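You operate a simulated robot arm through the tools that you are given. There is no shell and no other tool. Be economical: measure what you need, move in short steps, check, and stop when the job is done.

You are at the controls of a simulated two-armed robot. One attempt, no reset.

## Task
Fetch the green-rimmed beaker and stand it on the cream drip sheet. Put the blue-rimmed beaker in the small steel drip tray. Put the lab bottle with the yellow cap on the white table away on the top of the sampling desk. Take the small grey filter on the white table and put it away on the low steel bench. Take the purple cap and leave it in the basin bowl. Hold the grey drip tray on the white table steady with one hand and put the pink cap six in it with the other. Do these in any order. Set down upright: green-rimmed beaker, lab bottle with the yellow cap, small grey filter.

It is judged by the outcome, as a careful person would: the job done as asked, and still so three seconds after it is handed in. It fails if anything else is knocked over, pushed out of place, dropped, spilled or broken. Lids that push on must go on centred and level and be pressed home; caps that screw on are set level and turned clockwise until they are tight. Flat cloth is picked up by pressing the open fingertips on it (5 to 10 N) and closing them slowly along it; thin cloth reads only 2 to 8 mm in the jaws.

## Robot
Two 7-joint arms with fingered hands on one trunk, on a base that drives. Base frame: it is fixed to the floor where the robot stands at the start and does not move with it; the origin is under the middle of the robot, x ahead of it, y to its left, z up. Readings come in m, rad, newtons and seconds.
The left shoulder is at the start at [0.03, 0.136, 1.205], the right one opposite. With the tool pointing down near the work surface each hand reaches from about 0.1 to 0.82 m from the robot's upright axis, wherever it stands, measured 20 degrees to its own side. Places, roughly: basin bowl [-4.8, -0.2, 0.8]; blue-rimmed beaker [0.75, 0, 1]; cream drip sheet (15x15x1 cm) [-2.8, 1.3, 0.9]; green-rimmed beaker [0.75, 0, 1]; grey drip tray (24x25x8 cm) [-1.6, -0.4, 0.9]; lab bottle with the yellow cap (5x5x9 cm) [-1.5, -0.9, 0.9]; low steel bench [-3, 3.7, 0.8]; pink cap six [-1.75, -1, 1]; purple cap (6x6x4 cm) [-1.7, -1.2, 0.9]; small grey filter [-1.5, -1, 1]; small steel drip tray (15x17x5 cm) [0.5, -0.1, 0.5]; top of the sampling desk [-4.8, 2.1, 0.9]. Payload 5 kg a hand.
The TCP of each hand is the grasp point between the finger pads, 0.042 m short of the fingertips. In the tool frame z runs along the fingers and y along their closing line. Largest opening 0.208 m; the body of the gripper starts 0.119 m behind the TCP. The gripper is a hand of 4 fingers: y runs from the thumb to the fingers, the wrist lies at [0, 0, -0.332] in the tool frame, and closing takes about 1.5 s.
Orientation is that of the tool frame in the base frame, as a unit quaternion [x, y, z, w]. With the fingers straight down and closing along the base's y, the tool's x points along the base's -x, its y along +y and its z along -z.

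## Interface
- The arms move only by the tool drive_tool. It takes "left_targets", "right_targets" or both (then of equal length, played together; a hand with none holds still); each is one flat list of numbers, 7 for each row, row after row: the opening in per cent of the stroke, from 0 (shut) to 100 (fully open), then the shift along the base's x, y, z in m, then the turn, a rotation vector about the base's x, y, z in rad. In form: [claw, tx, ty, tz, wx, wy, wz, claw, tx, ty, tz, wx, wy, wz, ...]. A call has 1 to 20 rows; each row shifts and turns the commanded pose from where the row before left it. Each row takes 0.2 s and may step no farther than 0.05 m and 0.15 rad from the row before; otherwise, or with a gripper value out of range, the whole call is refused. Where a pose cannot be reached the arm comes as near as it can. A force on the tool above 40 N (or 10 N above the force at the start of the call, whichever is more), or a blocked arm, ends the call early, and 0.2 s more pass. Each finger travels about 0.072 m/s and halts on what it meets, pressing with about 30 N; the grip force reading is that of the motor and also rises with nothing between the fingers. The clock runs only during rows and for 0.2 s after the last one: add rows that do not move to give the fingers time. The reply holds the time, the measured pose of the TCP, the force on the tool along the base axes, the opening and the grip force, in the units named above and with some noise, with the torque about the TCP (base axes, N m) and any sound that the robot's microphone picked up.
- Cameras (640 x 400 px; columns grow to the right, rows downward): "scene" is now at [0.0442, 0.0118, 1.9251]; the picture's right is [0.16, -0.99, -0.00], its down [-0.79, -0.13, -0.60] and it looks along [0.60, 0.10, -0.80] (base axes); focal length 251 px, centre (320, 200). "left" rides on the left gripper at [-0.101, 0, -0.145] in its tool frame; the picture's right is [0.00, -1.00, 0.00], its down [0.82, 0.00, -0.57] and it looks along [0.57, 0.00, 0.82] (tool axes); focal length 261 px, centre (320, 200). "right" rides on the right gripper at [0.101, 0, -0.145] in its tool frame; the picture's right is [0.00, 1.00, 0.00], its down [-0.82, 0.00, -0.57] and it looks along [-0.57, 0.00, 0.82] (tool axes); focal length 261 px, centre (320, 200). There is no depth. A picture from a camera that has moved, and an enlarged one, comes with that camera's place and axes in the base frame and with its lens.
- grab_frame(camera): a new picture of that camera. It takes no simulated time.
- raise_lower(by): slides the trunk up (or, below 0, down) by that many m; the arms and the scene camera ride with it, the base frame stays. It gives what a move gives, with no picture.
- steer(legs): drives the robot by 1 to 6 legs, each [ahead, left, turn to the left] in m, m and rad, along the robot's own axes; the way and the turn of a leg run together, so that a leg with both is an arc; at most 1.5 m and 3.142 rad a leg. The arms and the cameras ride along, it lands a little off, and it stops where it bumps. It gives what a move gives.
- hand_shape(shape, hand): the hand has 4 fingers and takes this shape, open, in about a second: jaw (thumb against the fingers, like two jaws); tri (thumb and two fingers); tip (a fingertip pinch); poke (one finger out to press); point (the index stretched); flat (the hand flat); cup (the hand cupped); fist (a fist). The gripper value then closes the fingers along that shape, each until it touches; the sizes above hold for jaw. It gives what a move gives, with no picture.
- head_to(pan, tilt): turns the head with the scene camera to pan (to the left, within 2.496 rad either way) and tilt (down, from -0.506 to 1.204), counted from straight ahead of the robot. It gives what a move gives.
- enlarge(camera, box): a new picture of the part [left, top, right, bottom] of that camera's present view, enlarged. It takes no simulated time.
- sign_off(): hands the job in; it is judged then, once.

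Go step by step. Nothing tells you exact positions but the pictures and the camera data: compare them with the known pose of the tool, close in by small moves and look again before you grip or let go. The budget is 186 turns and 154 pictures, counting those below and the enlarged ones. Unless the task says otherwise, let go and move clear before handing in.

The tools are called after ">>>" by a JSON object that holds its "api" and its "payload". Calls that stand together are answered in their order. drive_tool: Moves the arms, as the interface text tells. Its arguments: {"type":"object","properties":{"left_targets":{"type":"array"},"right_targets":{"type":"array"}},"required":[]} The other tools are called the same way: raise_lower (by) slides the trunk up or down; hand_shape (shape, hand) gives the hand a shape; steer (legs) drives the base; head_to (pan, tilt) turns the head that bears the scene camera; grab_frame (camera) takes a picture; enlarge (camera, box) takes an enlarged picture of a part of a camera's view; sign_off () hands the job in.

At the start:

```text
time: 0.0
left_tool_pos: [0.781, 0.3053, 1.1859]
left_ee_rot: [0.0, 1.0, 0.0, -0.001]
left_ft_force: [-0.1, -0.2, 1.2]
left_torque: [0.0, -0.04, 0.02]
left_width: 0.2078
left_grip_force: 0.1
left_shape: jaw
right_tool_pos: [0.7553, -0.3329, 1.2149]
right_ee_rot: [0.001, 1.0, 0.001, 0.0]
right_ft_force: [0.2, -0.4, 0.0]
right_torque: [-0.01, 0.0, -0.04]
right_width: 0.2075
right_grip_force: 0.1
right_shape: jaw
trunk travel left (down, up): [-0.225, 0.265]
robot x, y, heading: [-0.0007, 0.0012, -0.001]
head pan, tilt: [0.164, 0.922]
```

scene: 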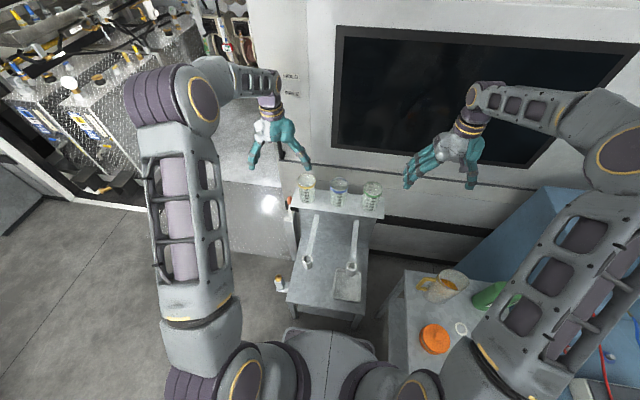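
right: 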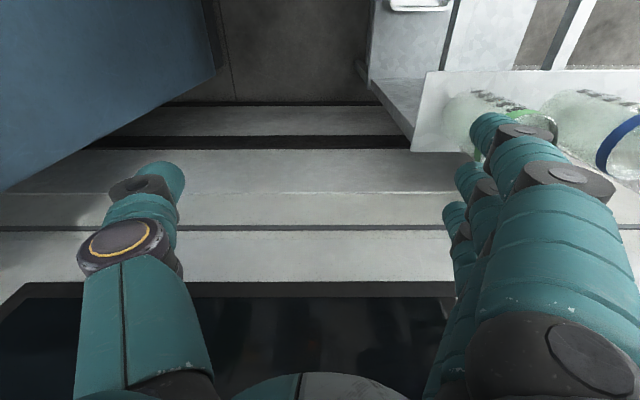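
left: 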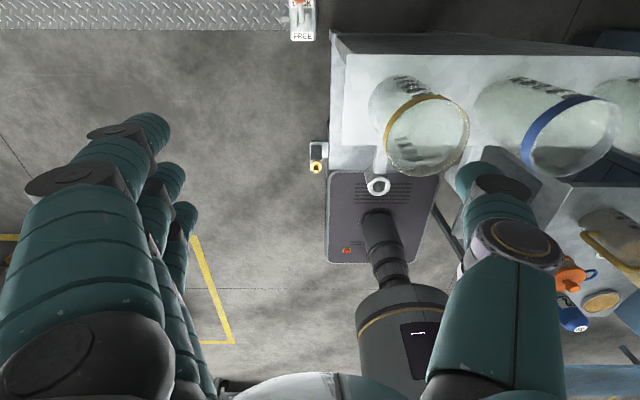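

I see three beakers on a raised ledge ahead (yellow, blue, green rims), with a small table below. I'll take a closer look before moving.

>>> {"api": "enlarge", "payload": {"camera": "scene", "box": [240, 150, 440, 330]}}

```text
2.22 times, centred on (340, 240) of scene
camera zoom: at [0.0442, 0.0118, 1.9251], right [0.16, -0.99, 0.0], down [-0.79, -0.13, -0.6], along [0.6, 0.1, -0.8], focal length 557 px, centre (276, 111)
```

zoom: 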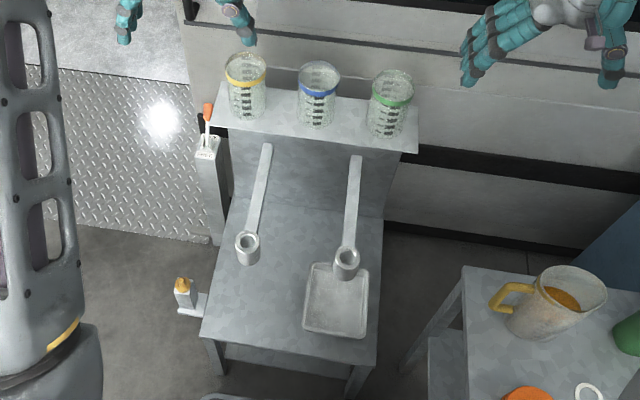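

>>> {"api": "head_to", "payload": {"pan": 0.0, "tilt": 0.9}}

>>> {"api": "enlarge", "payload": {"camera": "scene", "box": [240, 130, 400, 230]}}

>>> {"api": "enlarge", "payload": {"camera": "left", "box": [320, 30, 640, 230]}}

```text
time: 0.7
left_tool_pos: [0.781, 0.3063, 1.1853]
left_ee_rot: [0.0, 1.0, 0.0, 0.001]
left_ft_force: [0.3, 1.1, -0.3]
left_torque: [0.0, 0.02, 0.01]
left_width: 0.208
left_grip_force: 0.1
left_shape: jaw
right_tool_pos: [0.7549, -0.3322, 1.2148]
right_ee_rot: [0.0, 1.0, 0.0, 0.0]
right_ft_force: [0.3, 0.6, -0.5]
right_torque: [0.02, 0.0, -0.01]
right_width: 0.2079
right_grip_force: 0.1
right_shape: jaw
trunk travel left (down, up): [-0.225, 0.265]
robot x, y, heading: [0.0024, -0.0026, 0.006]
head pan, tilt: [0.0, 0.901]
```

```text
4.00 times, centred on (320, 180) of scene
camera zoom: at [0.0463, -0.0002, 1.9266], right [0.0, -1.0, 0.0], down [-0.78, 0.0, -0.62], along [0.62, 0.0, -0.78], focal length 1003 px, centre (320, 280)
```

zoom: 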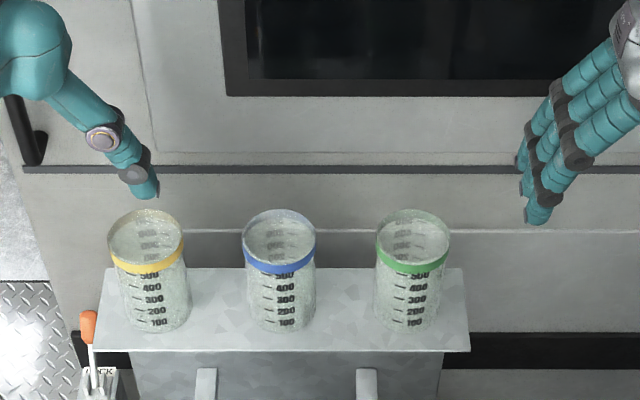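

```text
2.00 times, centred on (480, 130) of left
camera zoom: at [0.8813, 0.3065, 1.3312], right [0.0, -1.0, 0.0], down [-0.82, 0.0, 0.57], along [-0.57, 0.0, -0.82], focal length 521 px, centre (0, 340)
```

zoom: 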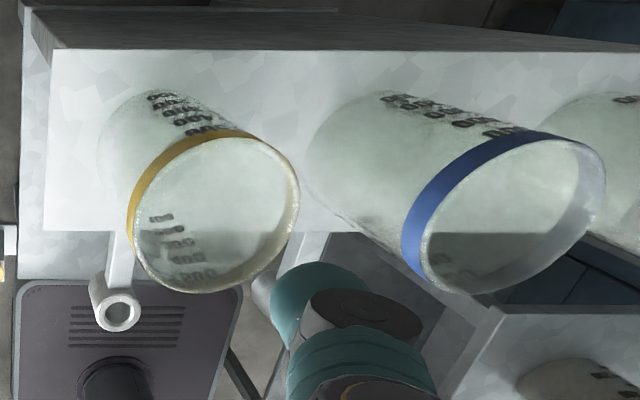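

Beakers look empty, rims at z≈1.08 at x≈0.78, shelf ≈0.95; spouts overhang the tray below, so I'll grip the blue beaker horizontally with the left hand. First I turn the left hand to point forward while pulling back.

>>> {"api": "drive_tool", "payload": {"left_targets": [100, -0.02, 0, 0, 0, -0.1428, 0, 100, -0.02, 0, 0, 0, -0.1428, 0, 100, -0.02, 0, 0, 0, -0.1428, 0, 100, -0.02, 0, 0, 0, -0.1428, 0, 100, -0.02, 0, 0, 0, -0.1428, 0, 100, -0.02, 0, 0, 0, -0.1428, 0, 100, -0.02, 0, 0, 0, -0.1428, 0, 90, -0.02, 0, 0, 0, -0.1428, 0, 80, -0.02, 0, 0, 0, -0.1428, 0, 70, -0.02, 0, 0, 0, -0.1428, 0, 60, -0.02, 0, 0, 0, -0.1428, 0, 60, 0, 0, 0, 0, 0, 0, 60, 0, 0, 0, 0, 0, 0]}}

>>> {"api": "grab_frame", "payload": {"camera": "left"}}

>>> {"api": "grab_frame", "payload": {"camera": "scene"}}

```text
time: 3.5
left_tool_pos: [0.6201, 0.3321, 1.1728]
left_ee_rot: [0.0, 0.707, 0.0, 0.707]
left_ft_force: [0.2, 0.5, -0.3]
left_torque: [0.04, 0.02, -0.03]
left_width: 0.1256
left_grip_force: 0.1
left_shape: jaw
left hand out of reach, approached as far as the arm can: row 8, 9, 10
right_tool_pos: [0.7555, -0.3332, 1.215]
right_ee_rot: [0.0, 1.0, 0.0, -0.001]
right_ft_force: [0.4, 1.4, 0.3]
right_torque: [-0.08, 0.0, -0.01]
right_width: 0.2075
right_grip_force: 0.1
right_shape: jaw
trunk travel left (down, up): [-0.225, 0.265]
robot x, y, heading: [0.0064, -0.0016, 0.001]
head pan, tilt: [0.0, 0.901]
```

```text
147 pictures are left
camera left: at [0.4743, 0.3339, 1.2728], right [0.0, -1.0, 0.01], down [-0.57, 0.0, -0.82], along [0.82, 0.0, -0.57], focal length 261 px, centre (320, 200)
```

left: 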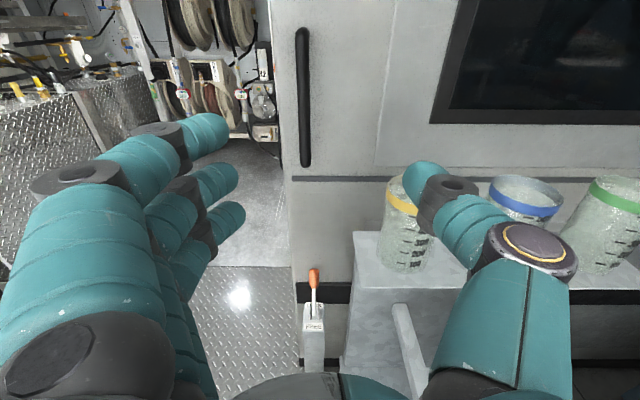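

```text
146 pictures are left
camera scene: at [0.0466, 0.0009, 1.9266], right [0.0, -1.0, 0.0], down [-0.78, 0.0, -0.62], along [0.62, 0.0, -0.78], focal length 251 px, centre (320, 200)
```

scene: 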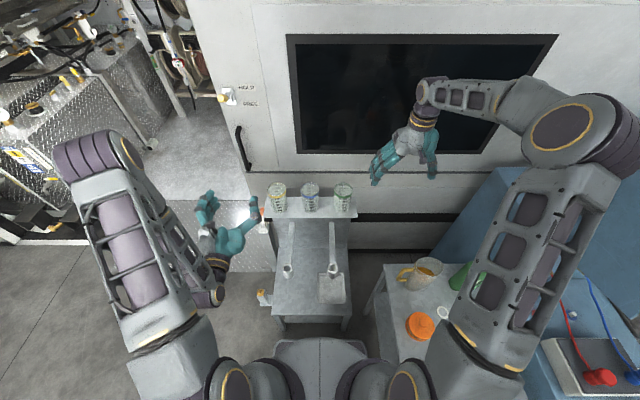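

Left hand points forward now. I back the base up 0.25 m for arm room.

>>> {"api": "steer", "payload": {"legs": [[-0.25, 0, 0]]}}

```text
time: 5.3
left_tool_pos: [0.3685, 0.3318, 1.1722]
left_ee_rot: [0.0, 0.707, 0.0, 0.707]
left_ft_force: [-0.4, -0.3, 0.8]
left_torque: [0.01, 0.09, 0.02]
left_width: 0.1254
left_grip_force: 0.1
left_shape: jaw
right_tool_pos: [0.5032, -0.3328, 1.2155]
right_ee_rot: [0.0, 1.0, 0.0, 0.0]
right_ft_force: [-1.1, -0.5, 0.8]
right_torque: [0.02, -0.11, 0.03]
right_width: 0.2075
right_grip_force: 0.1
right_shape: jaw
trunk travel left (down, up): [-0.225, 0.265]
robot x, y, heading: [-0.2471, 0.0028, -0.0]
head pan, tilt: [0.0, 0.901]
```

>>> {"api": "drive_tool", "payload": {"left_targets": [60, 0.0258, -0.0318, -0.0175, 0, 0, 0, 60, 0.0258, -0.0318, -0.0175, 0, 0, 0, 60, 0.0258, -0.0318, -0.0175, 0, 0, 0, 60, 0.0258, -0.0318, -0.0175, 0, 0, 0, 60, 0.0258, -0.0318, -0.0175, 0, 0, 0, 60, 0.0258, -0.0318, -0.0175, 0, 0, 0, 60, 0.0258, -0.0318, -0.0175, 0, 0, 0, 60, 0.0258, -0.0318, -0.0175, 0, 0, 0, 60, 0.0258, -0.0318, -0.0175, 0, 0, 0, 60, 0, 0, 0, 0, 0, 0]}}

>>> {"api": "grab_frame", "payload": {"camera": "left"}}

>>> {"api": "grab_frame", "payload": {"camera": "scene"}}

```text
time: 7.5
left_tool_pos: [0.5991, 0.0438, 1.015]
left_ee_rot: [-0.001, 0.707, 0.001, 0.707]
left_ft_force: [-0.3, 0.1, 0.5]
left_torque: [0.02, 0.03, -0.02]
left_width: 0.125
left_grip_force: 0.1
left_shape: jaw
right_tool_pos: [0.5038, -0.3338, 1.2157]
right_ee_rot: [0.0, 1.0, 0.0, 0.0]
right_ft_force: [0.1, -0.3, 0.0]
right_torque: [-0.07, -0.06, -0.02]
right_width: 0.208
right_grip_force: 0.1
right_shape: jaw
trunk travel left (down, up): [-0.225, 0.265]
robot x, y, heading: [-0.2505, 0.0035, -0.0]
head pan, tilt: [0.0, 0.901]
```

```text
145 pictures are left
camera left: at [0.4544, 0.0465, 1.1177], right [0.0, -1.0, 0.01], down [-0.57, 0.0, -0.82], along [0.82, 0.0, -0.57], focal length 261 px, centre (320, 200)
```

left: 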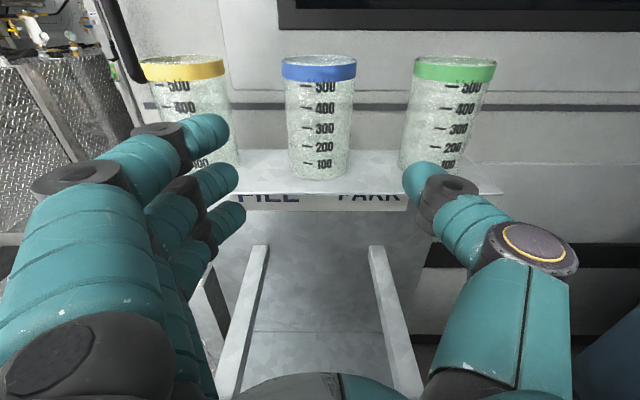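

```text
144 pictures are left
camera scene: at [-0.2049, 0.0007, 1.9267], right [0.0, -1.0, 0.0], down [-0.78, 0.0, -0.62], along [0.62, 0.0, -0.78], focal length 251 px, centre (320, 200)
```

scene: 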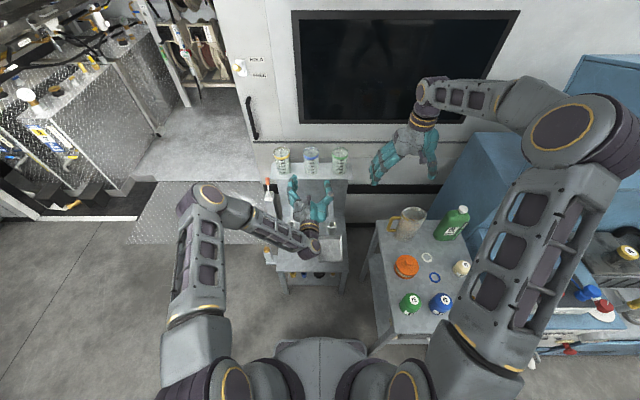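

Aligned with the blue beaker (y≈0.046). Raising 1.5 cm for shelf clearance and going in.

>>> {"api": "drive_tool", "payload": {"left_targets": [60, 0, 0.001, 0.015, 0, 0, 0, 60, 0.035, 0, 0, 0, 0, 0, 60, 0.035, 0, 0, 0, 0, 0, 60, 0.035, 0, 0, 0, 0, 0, 60, 0.035, 0, 0, 0, 0, 0, 60, 0.035, 0, 0, 0, 0, 0, 60, 0, 0, 0, 0, 0, 0]}}

>>> {"api": "grab_frame", "payload": {"camera": "left"}}

>>> {"api": "enlarge", "payload": {"camera": "scene", "box": [240, 120, 400, 220]}}

```text
time: 9.1
left_tool_pos: [0.7765, 0.0474, 1.0297]
left_ee_rot: [0.0, 0.707, -0.001, 0.707]
left_ft_force: [-0.4, -0.1, -0.2]
left_torque: [-0.01, 0.02, -0.02]
left_width: 0.1253
left_grip_force: 0.0
left_shape: jaw
right_tool_pos: [0.5039, -0.3327, 1.216]
right_ee_rot: [0.0, 1.0, 0.0, 0.0]
right_ft_force: [-0.6, 0.9, 1.0]
right_torque: [0.02, -0.02, -0.02]
right_width: 0.2076
right_grip_force: 0.1
right_shape: jaw
trunk travel left (down, up): [-0.225, 0.265]
robot x, y, heading: [-0.2478, -0.0017, 0.001]
head pan, tilt: [0.0, 0.901]
```

```text
143 pictures are left
camera left: at [0.6313, 0.0486, 1.132], right [0.0, -1.0, 0.0], down [-0.57, 0.0, -0.82], along [0.82, 0.0, -0.57], focal length 261 px, centre (320, 200)
```

left: 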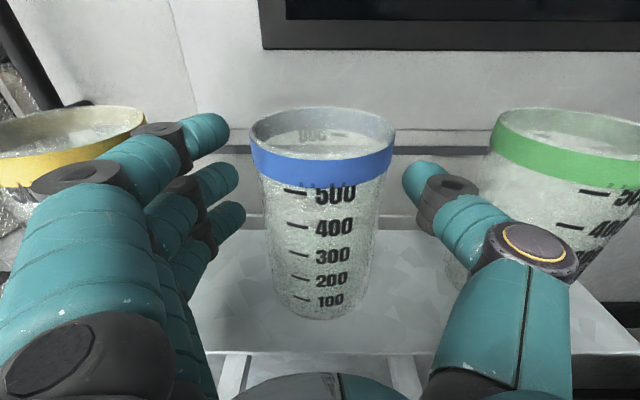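

```text
4.00 times, centred on (320, 170) of scene
camera zoom: at [-0.2046, -0.0002, 1.9266], right [0.0, -1.0, 0.0], down [-0.78, 0.0, -0.62], along [0.62, 0.0, -0.78], focal length 1003 px, centre (320, 320)
```

zoom: 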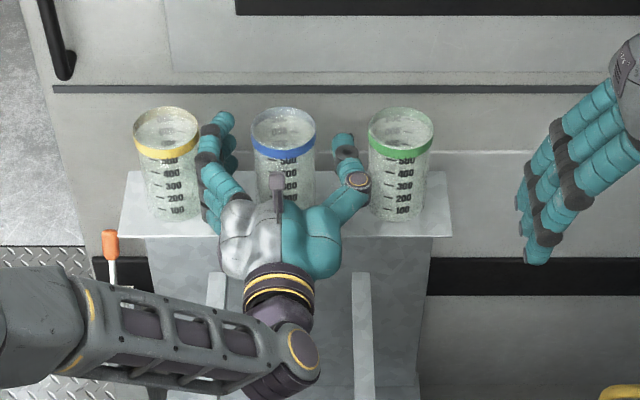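

Hand surrounds the blue beaker. Closing.

>>> {"api": "drive_tool", "payload": {"left_targets": [50, 0.005, 0, 0, 0, 0, 0, 40, 0, 0, 0, 0, 0, 0, 30, 0, 0, 0, 0, 0, 0, 20, 0, 0, 0, 0, 0, 0, 20, 0, 0, 0, 0, 0, 0, 20, 0, 0, 0, 0, 0, 0]}}

>>> {"api": "grab_frame", "payload": {"camera": "left"}}

```text
time: 10.5
left_tool_pos: [0.7822, 0.0465, 1.0305]
left_ee_rot: [0.0, 0.707, 0.0, 0.707]
left_ft_force: [0.1, -0.8, 0.9]
left_torque: [0.0, 0.0, -0.01]
left_width: 0.0547
left_grip_force: 29.7
left_shape: jaw
right_tool_pos: [0.5033, -0.3347, 1.2158]
right_ee_rot: [0.0, 1.0, 0.0, 0.001]
right_ft_force: [-0.6, -1.2, 0.0]
right_torque: [0.02, 0.01, -0.01]
right_width: 0.208
right_grip_force: 0.1
right_shape: jaw
trunk travel left (down, up): [-0.225, 0.265]
robot x, y, heading: [-0.2458, 0.002, 0.0]
head pan, tilt: [0.0, 0.901]
```

```text
141 pictures are left
camera left: at [0.6367, 0.0483, 1.1311], right [0.0, -1.0, 0.0], down [-0.57, 0.0, -0.82], along [0.82, 0.0, -0.57], focal length 261 px, centre (320, 200)
```

left: 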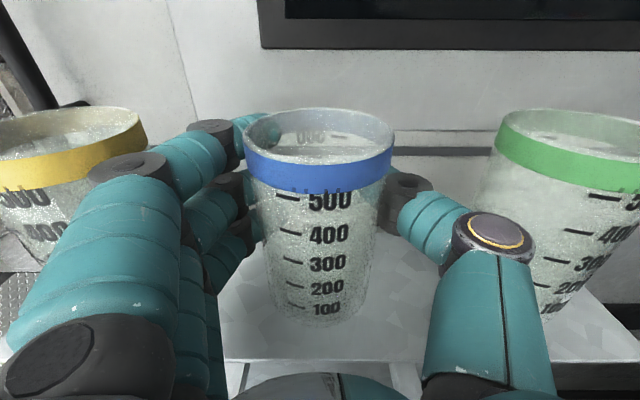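

Gripped (about 55 mm at the pads). Lifting slightly and pulling back.

>>> {"api": "drive_tool", "payload": {"left_targets": [20, 0, 0, 0.02, 0, 0, 0, 20, 0, 0, 0.02, 0, 0, 0, 20, -0.04, 0, 0, 0, 0, 0, 20, -0.04, 0, 0, 0, 0, 0, 20, -0.04, 0, 0, 0, 0, 0, 20, -0.04, 0, 0, 0, 0, 0, 20, -0.04, 0, 0, 0, 0, 0, 20, -0.04, 0, 0, 0, 0, 0, 20, -0.04, 0, 0, 0, 0, 0]}}

>>> {"api": "grab_frame", "payload": {"camera": "left"}}

>>> {"api": "enlarge", "payload": {"camera": "scene", "box": [220, 130, 420, 290]}}

>>> {"api": "grab_frame", "payload": {"camera": "right"}}

```text
time: 12.5
left_tool_pos: [0.5012, 0.0461, 1.0716]
left_ee_rot: [0.0, 0.708, 0.0, 0.707]
left_ft_force: [0.5, -0.8, -0.2]
left_torque: [0.0, 0.01, 0.02]
left_width: 0.0543
left_grip_force: 30.2
left_shape: jaw
right_tool_pos: [0.5041, -0.3332, 1.2159]
right_ee_rot: [0.001, 1.0, 0.0, 0.001]
right_ft_force: [-0.3, 0.0, 0.6]
right_torque: [-0.03, -0.03, 0.01]
right_width: 0.2079
right_grip_force: 0.2
right_shape: jaw
trunk travel left (down, up): [-0.225, 0.265]
robot x, y, heading: [-0.2505, 0.0006, 0.002]
head pan, tilt: [0.0, 0.901]
```

```text
140 pictures are left
camera left: at [0.3554, 0.048, 1.1726], right [0.0, -1.0, 0.0], down [-0.57, 0.0, -0.82], along [0.82, 0.0, -0.57], focal length 261 px, centre (320, 200)
```

left: 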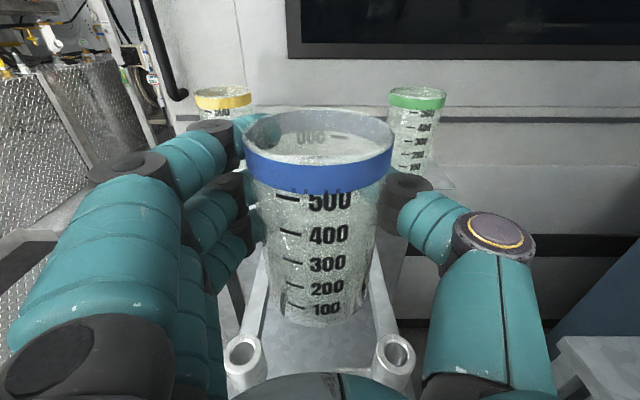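

```text
2.50 times, centred on (320, 210) of scene
camera zoom: at [-0.2047, 0.0, 1.9266], right [0.0, -1.0, 0.0], down [-0.78, 0.0, -0.62], along [0.62, 0.0, -0.78], focal length 627 px, centre (320, 175)
```

zoom: 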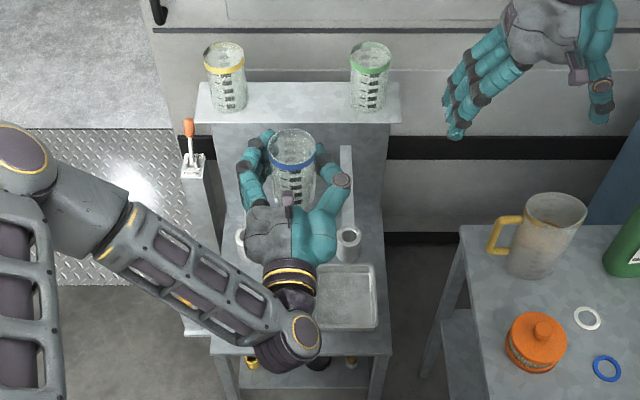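

```text
138 pictures are left
camera right: at [0.4033, -0.3323, 1.3587], right [0.01, 1.0, 0.0], down [0.82, 0.0, 0.57], along [0.57, 0.0, -0.82], focal length 261 px, centre (320, 200)
```

right: 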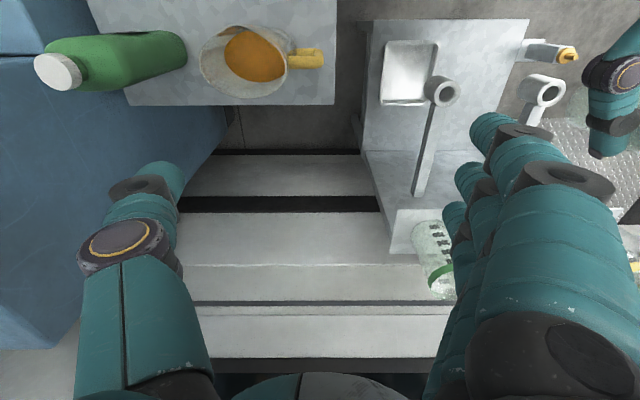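

The tray rim (z≈0.495) leaves little room for the lower fingers with this grip height, so I'd like a narrower or higher grip. I'll see what the free right hand looks like in the "tip" shape.

>>> {"api": "hand_shape", "payload": {"hand": "right", "shape": "tip"}}

>>> {"api": "enlarge", "payload": {"camera": "scene", "box": [340, 90, 460, 180]}}

>>> {"api": "grab_frame", "payload": {"camera": "right"}}

```text
time: 13.4
left_tool_pos: [0.5016, 0.0461, 1.0703]
left_ee_rot: [0.001, 0.707, -0.001, 0.707]
left_ft_force: [0.4, 0.5, -2.0]
left_torque: [-0.03, 0.0, 0.0]
left_width: 0.0543
left_grip_force: 29.7
left_shape: jaw
right_tool_pos: [0.5038, -0.3344, 1.2137]
right_ee_rot: [0.0, 1.0, 0.0, 0.0]
right_ft_force: [-0.7, 0.8, 0.7]
right_torque: [-0.02, -0.01, 0.04]
right_width: 0.2076
right_grip_force: 0.1
right_shape: tip
trunk travel left (down, up): [-0.225, 0.265]
robot x, y, heading: [-0.249, 0.0009, 0.002]
head pan, tilt: [0.0, 0.901]
```

```text
4.44 times, centred on (400, 135) of scene
camera zoom: at [-0.2041, -0.0002, 1.9266], right [0.0, -1.0, 0.0], down [-0.78, 0.0, -0.62], along [0.62, 0.0, -0.78], focal length 1114 px, centre (-36, 489)
```

zoom: 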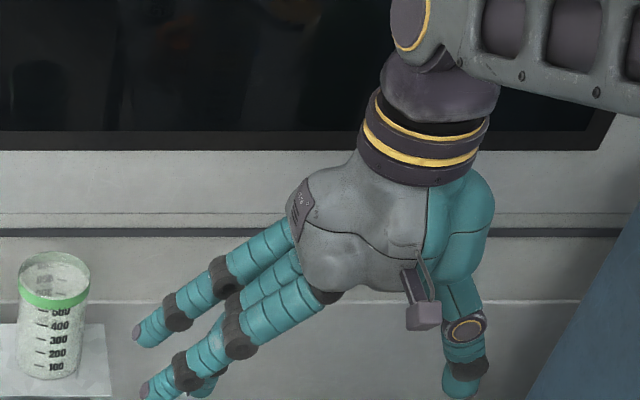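

```text
136 pictures are left
camera right: at [0.4037, -0.3324, 1.3584], right [0.01, 1.0, 0.0], down [0.82, 0.0, 0.57], along [0.57, 0.0, -0.82], focal length 261 px, centre (320, 200)
```

right: 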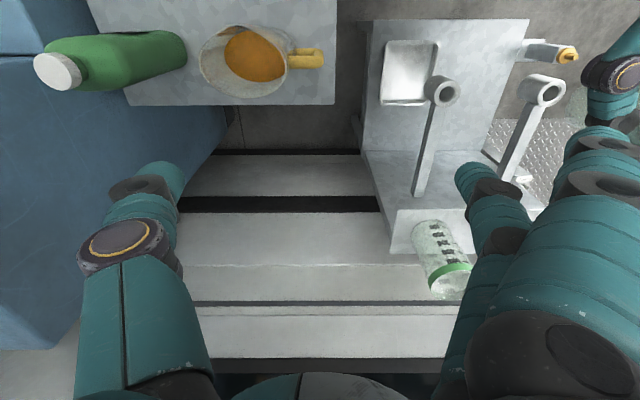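

The vertical right hand (pitched ~20°, fingertips all at one height) suits the tray better, so I return the blue beaker to its spot on the shelf, to be re-gripped from above.

>>> {"api": "drive_tool", "payload": {"left_targets": [20, 0.04, 0, 0, 0, 0, 0, 20, 0.04, 0, 0, 0, 0, 0, 20, 0.04, 0, 0, 0, 0, 0, 20, 0.04, 0, 0, 0, 0, 0, 20, 0.04, 0, 0, 0, 0, 0, 20, 0.04, 0, 0, 0, 0, 0, 20, 0.04, 0, 0, 0, 0, 0, 20, 0, 0, -0.02, 0, 0, 0, 20, 0, 0, -0.015, 0, 0, 0, 20, 0, 0, -0.004, 0, 0, 0, 20, 0, 0, 0, 0, 0, 0]}}

>>> {"api": "enlarge", "payload": {"camera": "right", "box": [340, 120, 500, 320]}}

>>> {"api": "grab_frame", "payload": {"camera": "left"}}

```text
time: 15.8
left_tool_pos: [0.7829, 0.0459, 1.0302]
left_ee_rot: [0.0, 0.707, 0.0, 0.707]
left_ft_force: [0.5, 0.8, -0.4]
left_torque: [-0.02, -0.02, -0.02]
left_width: 0.0544
left_grip_force: 30.1
left_shape: jaw
right_tool_pos: [0.5043, -0.3351, 1.2147]
right_ee_rot: [-0.001, 1.0, -0.001, -0.001]
right_ft_force: [-0.8, -0.3, 0.3]
right_torque: [-0.02, 0.01, -0.01]
right_width: 0.2079
right_grip_force: 0.2
right_shape: tip
trunk travel left (down, up): [-0.225, 0.265]
robot x, y, heading: [-0.2489, 0.0027, -0.005]
head pan, tilt: [0.0, 0.901]
```

```text
2.00 times, centred on (420, 220) of right
camera zoom: at [0.404, -0.3325, 1.3582], right [0.01, 1.0, 0.0], down [0.82, 0.0, 0.57], along [0.57, 0.0, -0.82], focal length 521 px, centre (120, 160)
```

zoom: 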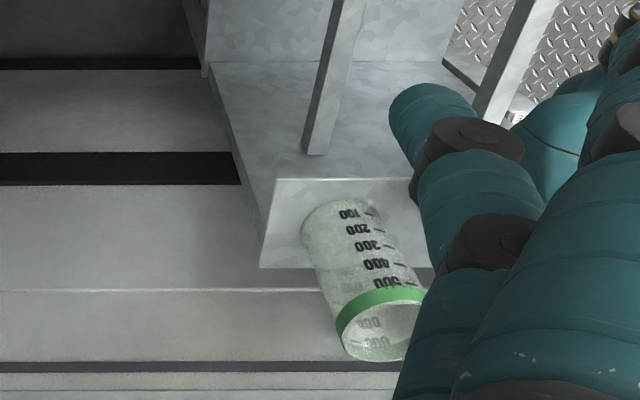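

```text
134 pictures are left
camera left: at [0.6372, 0.0482, 1.1315], right [0.0, -1.0, 0.0], down [-0.57, 0.0, -0.82], along [0.82, 0.0, -0.57], focal length 261 px, centre (320, 200)
```

left: 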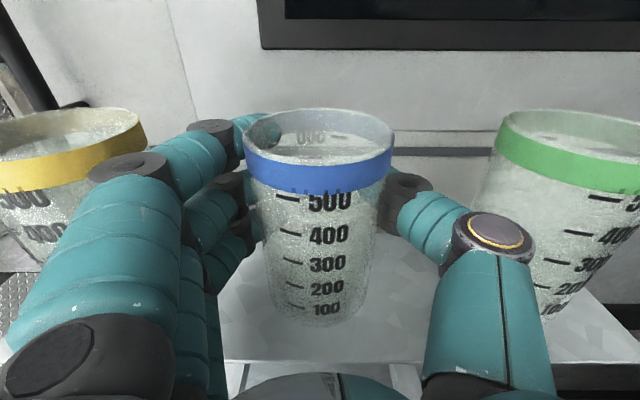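

Beaker is exactly back in place. Opening, backing off, and reshaping the right hand to jaw.

>>> {"api": "drive_tool", "payload": {"left_targets": [30, 0, 0, -0.001, 0, 0, 0, 40, 0, 0, 0, 0, 0, 0, 50, 0, 0, 0, 0, 0, 0, 60, 0, 0, 0, 0, 0, 0, 60, 0, 0, 0, 0, 0, 0, 60, -0.03, 0, 0, 0, 0, 0, 60, -0.04, 0, 0, 0, 0, 0, 60, -0.04, 0, 0, 0, 0, 0, 60, -0.04, 0, 0, 0, 0, 0, 60, -0.04, 0.02, 0.02, 0, 0, 0, 60, 0, 0.045, 0.02, 0, 0, 0, 60, 0, 0.045, 0.02, 0, 0, 0, 60, 0, 0.045, 0.02, 0, 0, 0, 60, 0, 0.045, 0.02, 0, 0, 0, 60, 0, 0.045, 0.02, 0, 0, 0, 60, 0, 0.045, 0, 0, 0, 0, 60, 0, 0.045, 0, 0, 0, 0]}}

>>> {"api": "hand_shape", "payload": {"hand": "right", "shape": "jaw"}}

>>> {"api": "enlarge", "payload": {"camera": "scene", "box": [220, 120, 420, 280]}}

```text
time: 19.4
left_tool_pos: [0.591, 0.3802, 1.1491]
left_ee_rot: [0.0, 0.707, -0.001, 0.707]
left_ft_force: [-0.3, -1.4, -0.4]
left_torque: [0.02, 0.11, 0.02]
left_width: 0.1248
left_grip_force: 0.0
left_shape: jaw
right_tool_pos: [0.5039, -0.3328, 1.2162]
right_ee_rot: [0.001, 1.0, 0.0, 0.001]
right_ft_force: [-0.9, 0.8, 1.3]
right_torque: [-0.12, -0.08, -0.02]
right_width: 0.208
right_grip_force: 0.0
right_shape: tip
trunk travel left (down, up): [-0.225, 0.265]
robot x, y, heading: [-0.2518, -0.0017, 0.004]
head pan, tilt: [0.0, 0.901]
```

```text
time: 20.3
left_tool_pos: [0.591, 0.3799, 1.1483]
left_ee_rot: [0.0, 0.707, 0.0, 0.707]
left_ft_force: [-0.5, -0.4, 0.5]
left_torque: [0.0, -0.04, -0.01]
left_width: 0.1246
left_grip_force: 0.1
left_shape: jaw
right_tool_pos: [0.504, -0.333, 1.2157]
right_ee_rot: [0.0, 1.0, 0.0, 0.0]
right_ft_force: [-0.5, -0.2, -0.4]
right_torque: [-0.03, -0.04, 0.0]
right_width: 0.2079
right_grip_force: 0.1
right_shape: jaw
trunk travel left (down, up): [-0.225, 0.265]
robot x, y, heading: [-0.2486, 0.0033, 0.002]
head pan, tilt: [0.0, 0.901]
```

```text
2.50 times, centred on (320, 200) of scene
camera zoom: at [-0.2042, 0.0001, 1.9266], right [0.0, -1.0, 0.0], down [-0.78, 0.0, -0.62], along [0.62, 0.0, -0.78], focal length 627 px, centre (320, 200)
```

zoom: 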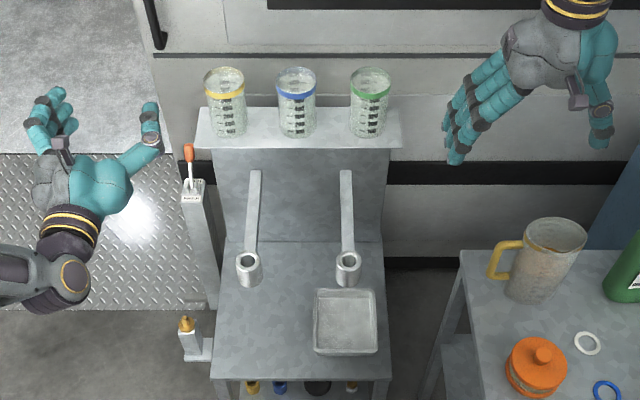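

Now bring the right hand above the blue beaker, pitched 20°, opening 60 %.

>>> {"api": "drive_tool", "payload": {"right_targets": [90, 0.0275, 0.0379, 0, 0, -0.117, 0, 80, 0.0275, 0.0379, 0, 0, -0.117, 0, 70, 0.0275, 0.0379, 0, 0, -0.116, 0, 60, 0.0275, 0.0379, 0, 0, 0, 0, 60, 0.0275, 0.0379, 0, 0, 0, 0, 60, 0.0275, 0.0379, 0, 0, 0, 0, 60, 0.0275, 0.0379, 0, 0, 0, 0, 60, 0.0275, 0.0379, 0, 0, 0, 0, 60, 0.0275, 0.0379, 0, 0, 0, 0, 60, 0.0225, 0.0379, 0, 0, 0, 0, 60, 0, 0, 0, 0, 0, 0]}}

>>> {"api": "grab_frame", "payload": {"camera": "right"}}

>>> {"api": "enlarge", "payload": {"camera": "scene", "box": [240, 90, 400, 190]}}

```text
time: 22.7
left_tool_pos: [0.5905, 0.3778, 1.1504]
left_ee_rot: [0.002, 0.707, -0.001, 0.707]
left_ft_force: [-0.5, -1.9, 0.5]
left_torque: [0.02, 0.08, 0.12]
left_width: 0.1245
left_grip_force: 0.1
left_shape: jaw
right_tool_pos: [0.7703, 0.0405, 1.2165]
right_ee_rot: [0.001, 0.985, 0.001, 0.173]
right_ft_force: [-0.2, -1.0, 1.1]
right_torque: [0.19, -0.05, 0.05]
right_width: 0.1254
right_grip_force: 0.0
right_shape: jaw
trunk travel left (down, up): [-0.225, 0.265]
robot x, y, heading: [-0.2484, -0.0029, 0.002]
head pan, tilt: [0.0, 0.901]
```

```text
132 pictures are left
camera right: at [0.6263, 0.0428, 1.3163], right [0.0, 1.0, 0.0], down [0.58, -0.01, 0.82], along [0.82, 0.0, -0.58], focal length 261 px, centre (320, 200)
```

right: 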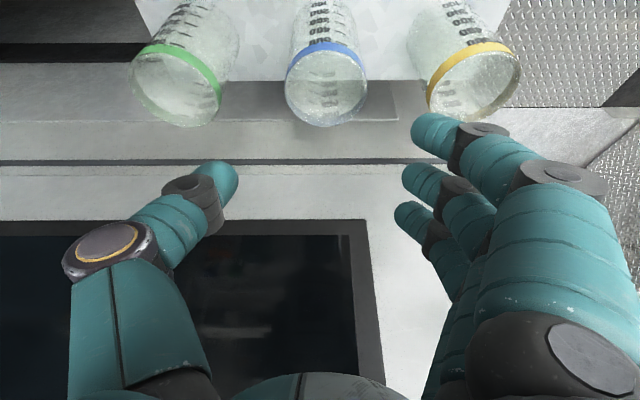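

```text
4.00 times, centred on (320, 140) of scene
camera zoom: at [-0.2054, -0.0033, 1.9267], right [0.0, -1.0, 0.0], down [-0.78, 0.0, -0.62], along [0.62, 0.0, -0.78], focal length 1003 px, centre (320, 440)
```

zoom: 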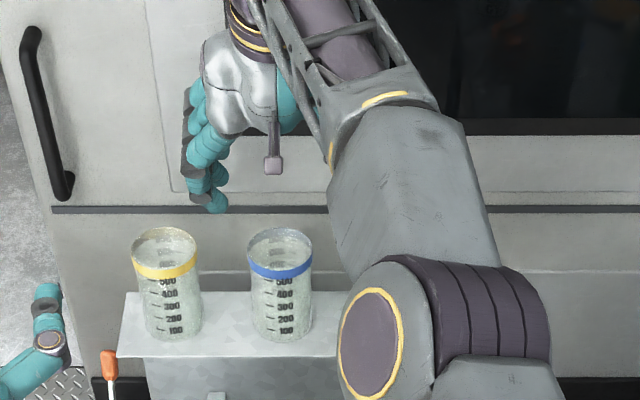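

>>> {"api": "drive_tool", "payload": {"right_targets": [60, 0.003, 0.006, -0.03, 0, 0, 0, 60, 0, 0, -0.03, 0, 0, 0, 60, 0, 0, -0.03, 0, 0, 0, 60, 0, 0, -0.03, 0, 0, 0, 60, 0, 0, -0.02, 0, 0, 0, 60, 0, 0, -0.016, 0, 0, 0, 60, 0, 0, 0, 0, 0, 0]}}

>>> {"api": "grab_frame", "payload": {"camera": "right"}}

>>> {"api": "grab_frame", "payload": {"camera": "left"}}

>>> {"api": "enlarge", "payload": {"camera": "scene", "box": [240, 90, 400, 190]}}

```text
time: 24.3
left_tool_pos: [0.5918, 0.3806, 1.1485]
left_ee_rot: [0.0, 0.707, 0.0, 0.707]
left_ft_force: [0.8, 0.5, 0.1]
left_torque: [0.01, 0.0, -0.01]
left_width: 0.1245
left_grip_force: 0.0
left_shape: jaw
right_tool_pos: [0.7739, 0.0498, 1.0567]
right_ee_rot: [0.0, 0.985, 0.0, 0.174]
right_ft_force: [0.0, 0.3, -0.5]
right_torque: [0.04, 0.03, 0.05]
right_width: 0.1252
right_grip_force: 0.1
right_shape: jaw
right hand out of reach, approached as far as the arm can: row 1
trunk travel left (down, up): [-0.225, 0.265]
robot x, y, heading: [-0.25, -0.0006, 0.003]
head pan, tilt: [0.0, 0.901]
```

```text
130 pictures are left
camera right: at [0.63, 0.0523, 1.1577], right [0.01, 1.0, 0.0], down [0.57, 0.0, 0.82], along [0.82, 0.0, -0.57], focal length 261 px, centre (320, 200)
```

right: 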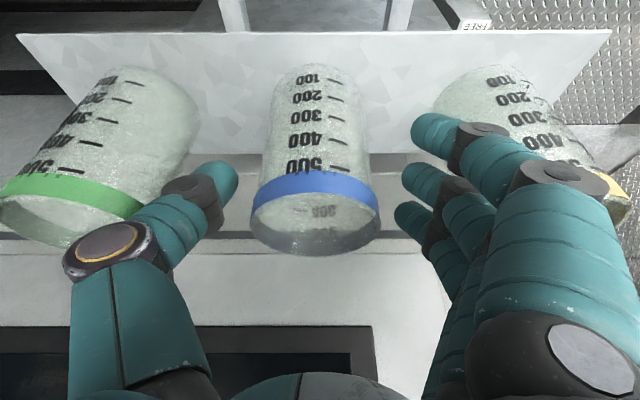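

```text
129 pictures are left
camera left: at [0.4463, 0.382, 1.2499], right [0.0, -1.0, 0.0], down [-0.57, 0.0, -0.82], along [0.82, 0.0, -0.57], focal length 261 px, centre (320, 200)
```

left: 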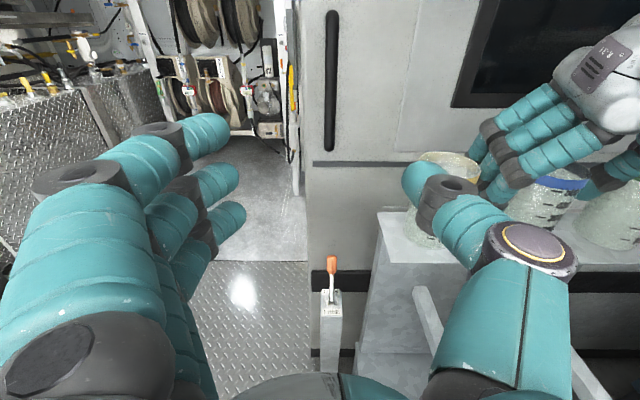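

```text
4.00 times, centred on (320, 140) of scene
camera zoom: at [-0.2044, 0.0001, 1.9267], right [0.0, -1.0, 0.0], down [-0.78, 0.0, -0.62], along [0.62, 0.0, -0.78], focal length 1003 px, centre (320, 440)
```

zoom: 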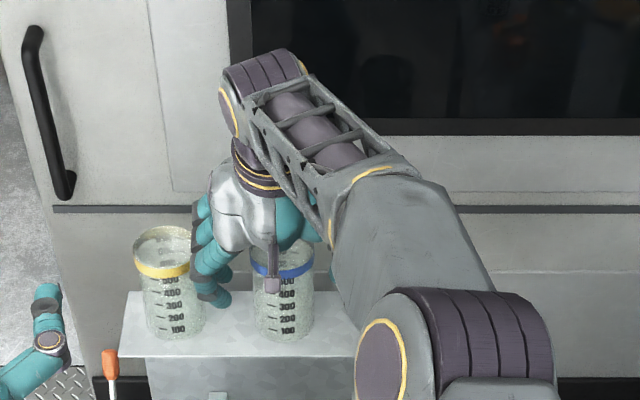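

Centered. Closing on the blue beaker.

>>> {"api": "drive_tool", "payload": {"right_targets": [50, 0, -0.001, 0, 0, 0, 0, 40, 0, 0, 0, 0, 0, 0, 30, 0, 0, 0, 0, 0, 0, 20, 0, 0, 0, 0, 0, 0, 20, 0, 0, 0, 0, 0, 0, 20, 0, 0, 0, 0, 0, 0]}}

>>> {"api": "grab_frame", "payload": {"camera": "right"}}

```text
time: 25.7
left_tool_pos: [0.593, 0.38, 1.1494]
left_ee_rot: [-0.001, 0.707, 0.001, 0.707]
left_ft_force: [-0.8, 0.6, 0.4]
left_torque: [0.01, 0.0, 0.0]
left_width: 0.1244
left_grip_force: 0.1
left_shape: jaw
right_tool_pos: [0.7751, 0.0489, 1.0578]
right_ee_rot: [0.001, 0.985, 0.0, 0.174]
right_ft_force: [-0.6, 0.8, 0.3]
right_torque: [-0.02, 0.06, 0.02]
right_width: 0.0627
right_grip_force: 29.8
right_shape: jaw
trunk travel left (down, up): [-0.225, 0.265]
robot x, y, heading: [-0.2528, 0.0016, 0.001]
head pan, tilt: [0.0, 0.901]
```

```text
127 pictures are left
camera right: at [0.6306, 0.0512, 1.158], right [0.01, 1.0, 0.0], down [0.57, 0.0, 0.82], along [0.82, 0.0, -0.57], focal length 261 px, centre (320, 200)
```

right: 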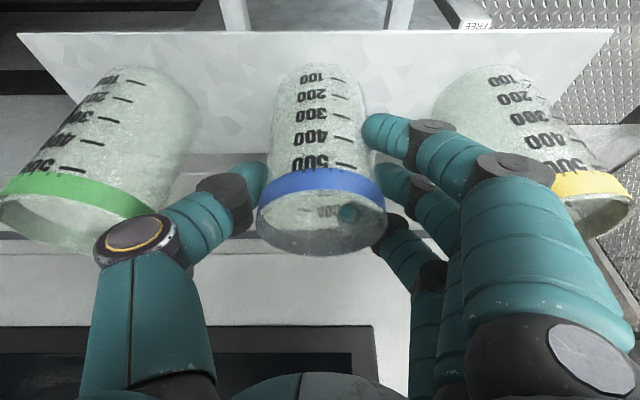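

Gripped. Lift, then carry back and over to a spot in front of the tray's spout.

>>> {"api": "drive_tool", "payload": {"right_targets": [20, 0, 0, 0.02, 0, 0, 0, 20, 0, 0, 0.04, 0, 0, 0, 20, -0.0394, -0.0142, 0, 0, 0, 0, 20, -0.0394, -0.0142, 0, 0, 0, 0, 20, -0.0394, -0.0142, 0, 0, 0, 0, 20, -0.0394, -0.0142, 0, 0, 0, 0, 20, -0.0394, -0.0142, 0, 0, 0, 0, 20, -0.0394, -0.0142, 0, 0, 0, 0, 20, -0.0394, -0.0142, 0, 0, 0, 0, 20, -0.0394, -0.0142, 0, 0, 0, 0, 20, 0, 0, 0, 0, 0, 0]}}

>>> {"api": "raise_lower", "payload": {"by": -0.2}}

>>> {"api": "grab_frame", "payload": {"camera": "right"}}

>>> {"api": "grab_frame", "payload": {"camera": "scene"}}

```text
time: 28.1
left_tool_pos: [0.5926, 0.3802, 1.1468]
left_ee_rot: [0.0, 0.708, -0.001, 0.706]
left_ft_force: [0.3, -0.2, -1.3]
left_torque: [-0.02, -0.05, -0.03]
left_width: 0.1247
left_grip_force: 0.0
left_shape: jaw
right_tool_pos: [0.4596, -0.063, 1.1177]
right_ee_rot: [0.001, 0.985, 0.0, 0.173]
right_ft_force: [0.4, -0.2, -0.8]
right_torque: [-0.01, 0.09, 0.02]
right_width: 0.0623
right_grip_force: 30.1
right_shape: jaw
trunk travel left (down, up): [-0.225, 0.265]
robot x, y, heading: [-0.2513, -0.002, 0.001]
head pan, tilt: [0.0, 0.901]
```

```text
time: 30.3
left_tool_pos: [0.5905, 0.3809, 0.9502]
left_ee_rot: [0.0, 0.707, 0.0, 0.707]
left_ft_force: [0.1, 0.8, 0.0]
left_torque: [0.01, 0.05, 0.0]
left_width: 0.1246
left_grip_force: 0.1
left_shape: jaw
right_tool_pos: [0.459, -0.0639, 0.9183]
right_ee_rot: [0.001, 0.985, 0.0, 0.175]
right_ft_force: [-0.4, -0.2, -1.4]
right_torque: [0.0, 0.0, 0.01]
right_width: 0.0622
right_grip_force: 29.8
right_shape: jaw
trunk travel left (down, up): [-0.025, 0.465]
robot x, y, heading: [-0.2465, 0.0012, 0.001]
head pan, tilt: [0.0, 0.901]
```

```text
126 pictures are left
camera right: at [0.3146, -0.0624, 1.0185], right [0.01, 1.0, 0.0], down [0.57, 0.0, 0.82], along [0.82, 0.0, -0.57], focal length 261 px, centre (320, 200)
```

right: 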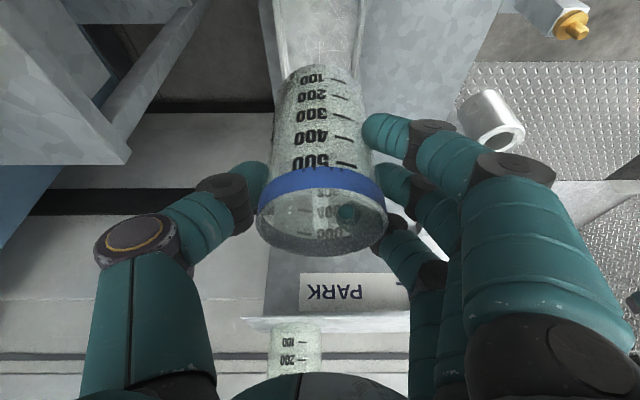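

```text
125 pictures are left
camera scene: at [-0.2042, -0.0002, 1.7268], right [0.0, -1.0, 0.0], down [-0.78, 0.0, -0.62], along [0.62, 0.0, -0.78], focal length 251 px, centre (320, 200)
```

scene: 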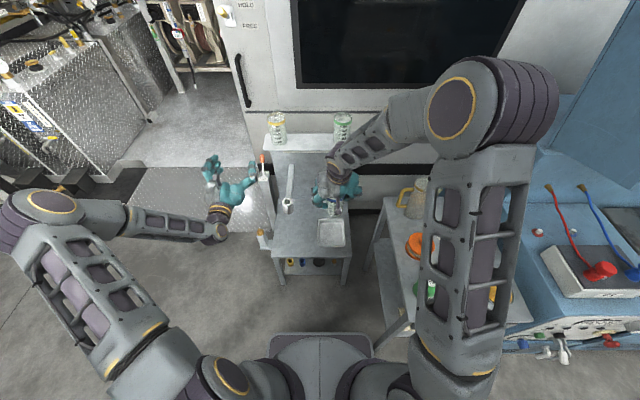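

>>> {"api": "drive_tool", "payload": {"right_targets": [20, 0, 0, -0.04, 0, 0, 0, 20, 0, 0, -0.04, 0, 0, 0, 20, 0, 0, -0.04, 0, 0, 0, 20, 0, 0, -0.04, 0, 0, 0, 20, 0, 0, -0.04, 0, 0, 0, 20, 0, 0, -0.04, 0, 0, 0, 20, 0, 0, -0.015, 0, 0, 0, 20, 0, 0, 0, 0, 0, 0]}}

>>> {"api": "grab_frame", "payload": {"camera": "right"}}

>>> {"api": "grab_frame", "payload": {"camera": "scene"}}

>>> {"api": "grab_frame", "payload": {"camera": "left"}}

```text
time: 32.1
left_tool_pos: [0.5909, 0.3807, 0.9487]
left_ee_rot: [0.001, 0.707, -0.001, 0.708]
left_ft_force: [0.1, 0.1, -0.2]
left_torque: [0.02, 0.01, 0.0]
left_width: 0.1247
left_grip_force: 0.1
left_shape: jaw
right_tool_pos: [0.4594, -0.0654, 0.6624]
right_ee_rot: [0.001, 0.985, -0.001, 0.175]
right_ft_force: [0.9, -0.4, -0.1]
right_torque: [-0.01, -0.01, 0.0]
right_width: 0.0623
right_grip_force: 30.3
right_shape: jaw
trunk travel left (down, up): [-0.025, 0.465]
robot x, y, heading: [-0.2511, -0.0001, 0.001]
head pan, tilt: [0.0, 0.901]
```

```text
124 pictures are left
camera right: at [0.3148, -0.0644, 0.7627], right [0.01, 1.0, 0.0], down [0.57, 0.0, 0.82], along [0.82, 0.0, -0.57], focal length 261 px, centre (320, 200)
```

right: 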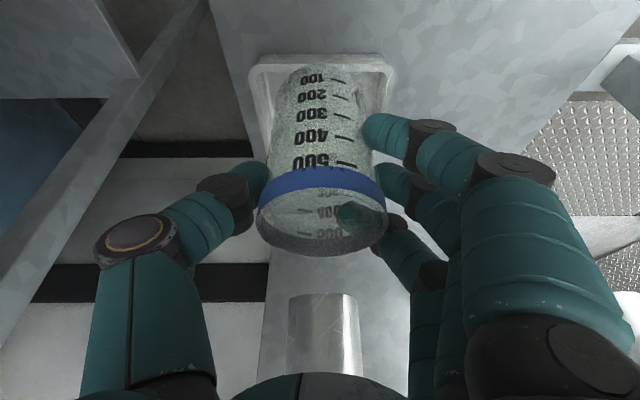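

```text
123 pictures are left
camera scene: at [-0.204, -0.0001, 1.7266], right [0.0, -1.0, 0.0], down [-0.78, 0.0, -0.62], along [0.62, 0.0, -0.78], focal length 251 px, centre (320, 200)
```

scene: 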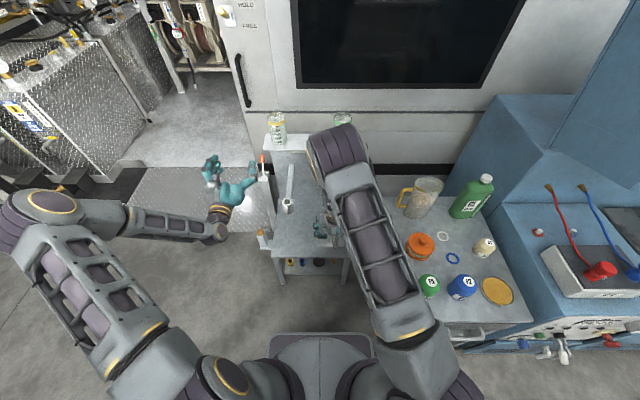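

```text
122 pictures are left
camera left: at [0.4465, 0.3819, 1.0498], right [0.0, -1.0, 0.0], down [-0.57, 0.0, -0.82], along [0.82, 0.0, -0.57], focal length 261 px, centre (320, 200)
```

left: 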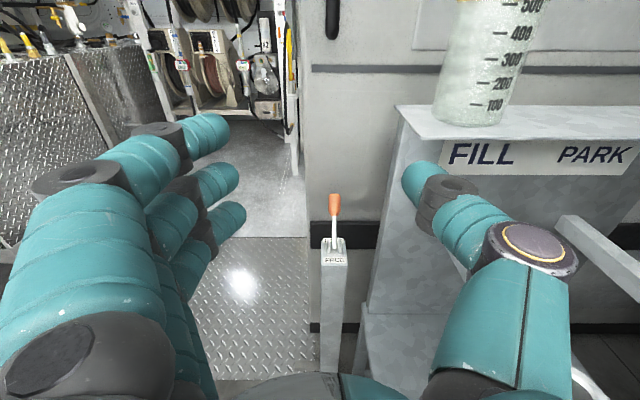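

Spout bottom is at z≈0.70 and the beaker lines up with the tray (y≈-0.063). Lower a bit, slide under the spout, then lower further.

>>> {"api": "drive_tool", "payload": {"right_targets": [20, 0, 0, -0.022, 0, 0, 0, 20, 0.03, 0.001, 0, 0, 0, 0, 20, 0.032, 0, 0, 0, 0, 0, 20, 0, 0, -0.03, 0, 0, 0, 20, 0, 0, -0.025, 0, 0, 0, 20, 0, 0, 0, 0, 0, 0]}}

>>> {"api": "grab_frame", "payload": {"camera": "right"}}

>>> {"api": "enlarge", "payload": {"camera": "scene", "box": [260, 170, 380, 270]}}

```text
time: 32.9
left_tool_pos: [0.5911, 0.3799, 0.9493]
left_ee_rot: [0.0, 0.708, 0.0, 0.707]
left_ft_force: [2.0, -0.5, -1.3]
left_torque: [-0.04, -0.19, 0.0]
left_width: 0.1243
left_grip_force: 0.1
left_shape: jaw
right_tool_pos: [0.5077, -0.0643, 0.6413]
right_ee_rot: [0.001, 0.986, -0.002, 0.169]
right_ft_force: [-25.6, -1.8, 25.4]
right_torque: [0.38, -3.68, 0.01]
right_width: 0.0621
right_grip_force: 29.9
right_shape: jaw
trunk travel left (down, up): [-0.025, 0.465]
robot x, y, heading: [-0.2508, -0.0016, -0.003]
head pan, tilt: [0.0, 0.901]
stopped in row 4 (right hand): the force on the tool passed its limit at 104 N (the readings are from after the stop); the commanded pose is now the measured one
```

```text
121 pictures are left
camera right: at [0.3639, -0.0616, 0.7417], right [0.01, 1.0, 0.0], down [0.58, 0.0, 0.81], along [0.81, -0.01, -0.58], focal length 261 px, centre (320, 200)
```

right: 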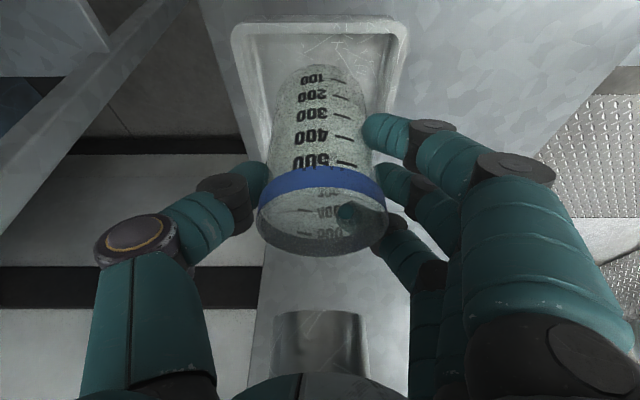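

```text
4.00 times, centred on (320, 220) of scene
camera zoom: at [-0.2057, 0.0001, 1.7269], right [0.0, -1.0, 0.0], down [-0.78, 0.0, -0.62], along [0.62, 0.0, -0.78], focal length 1003 px, centre (320, 120)
```

zoom: 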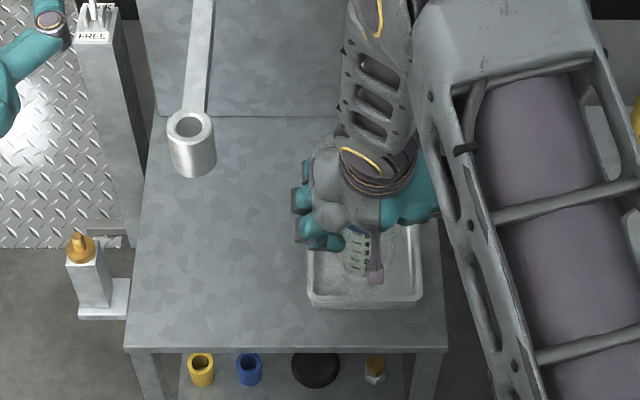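

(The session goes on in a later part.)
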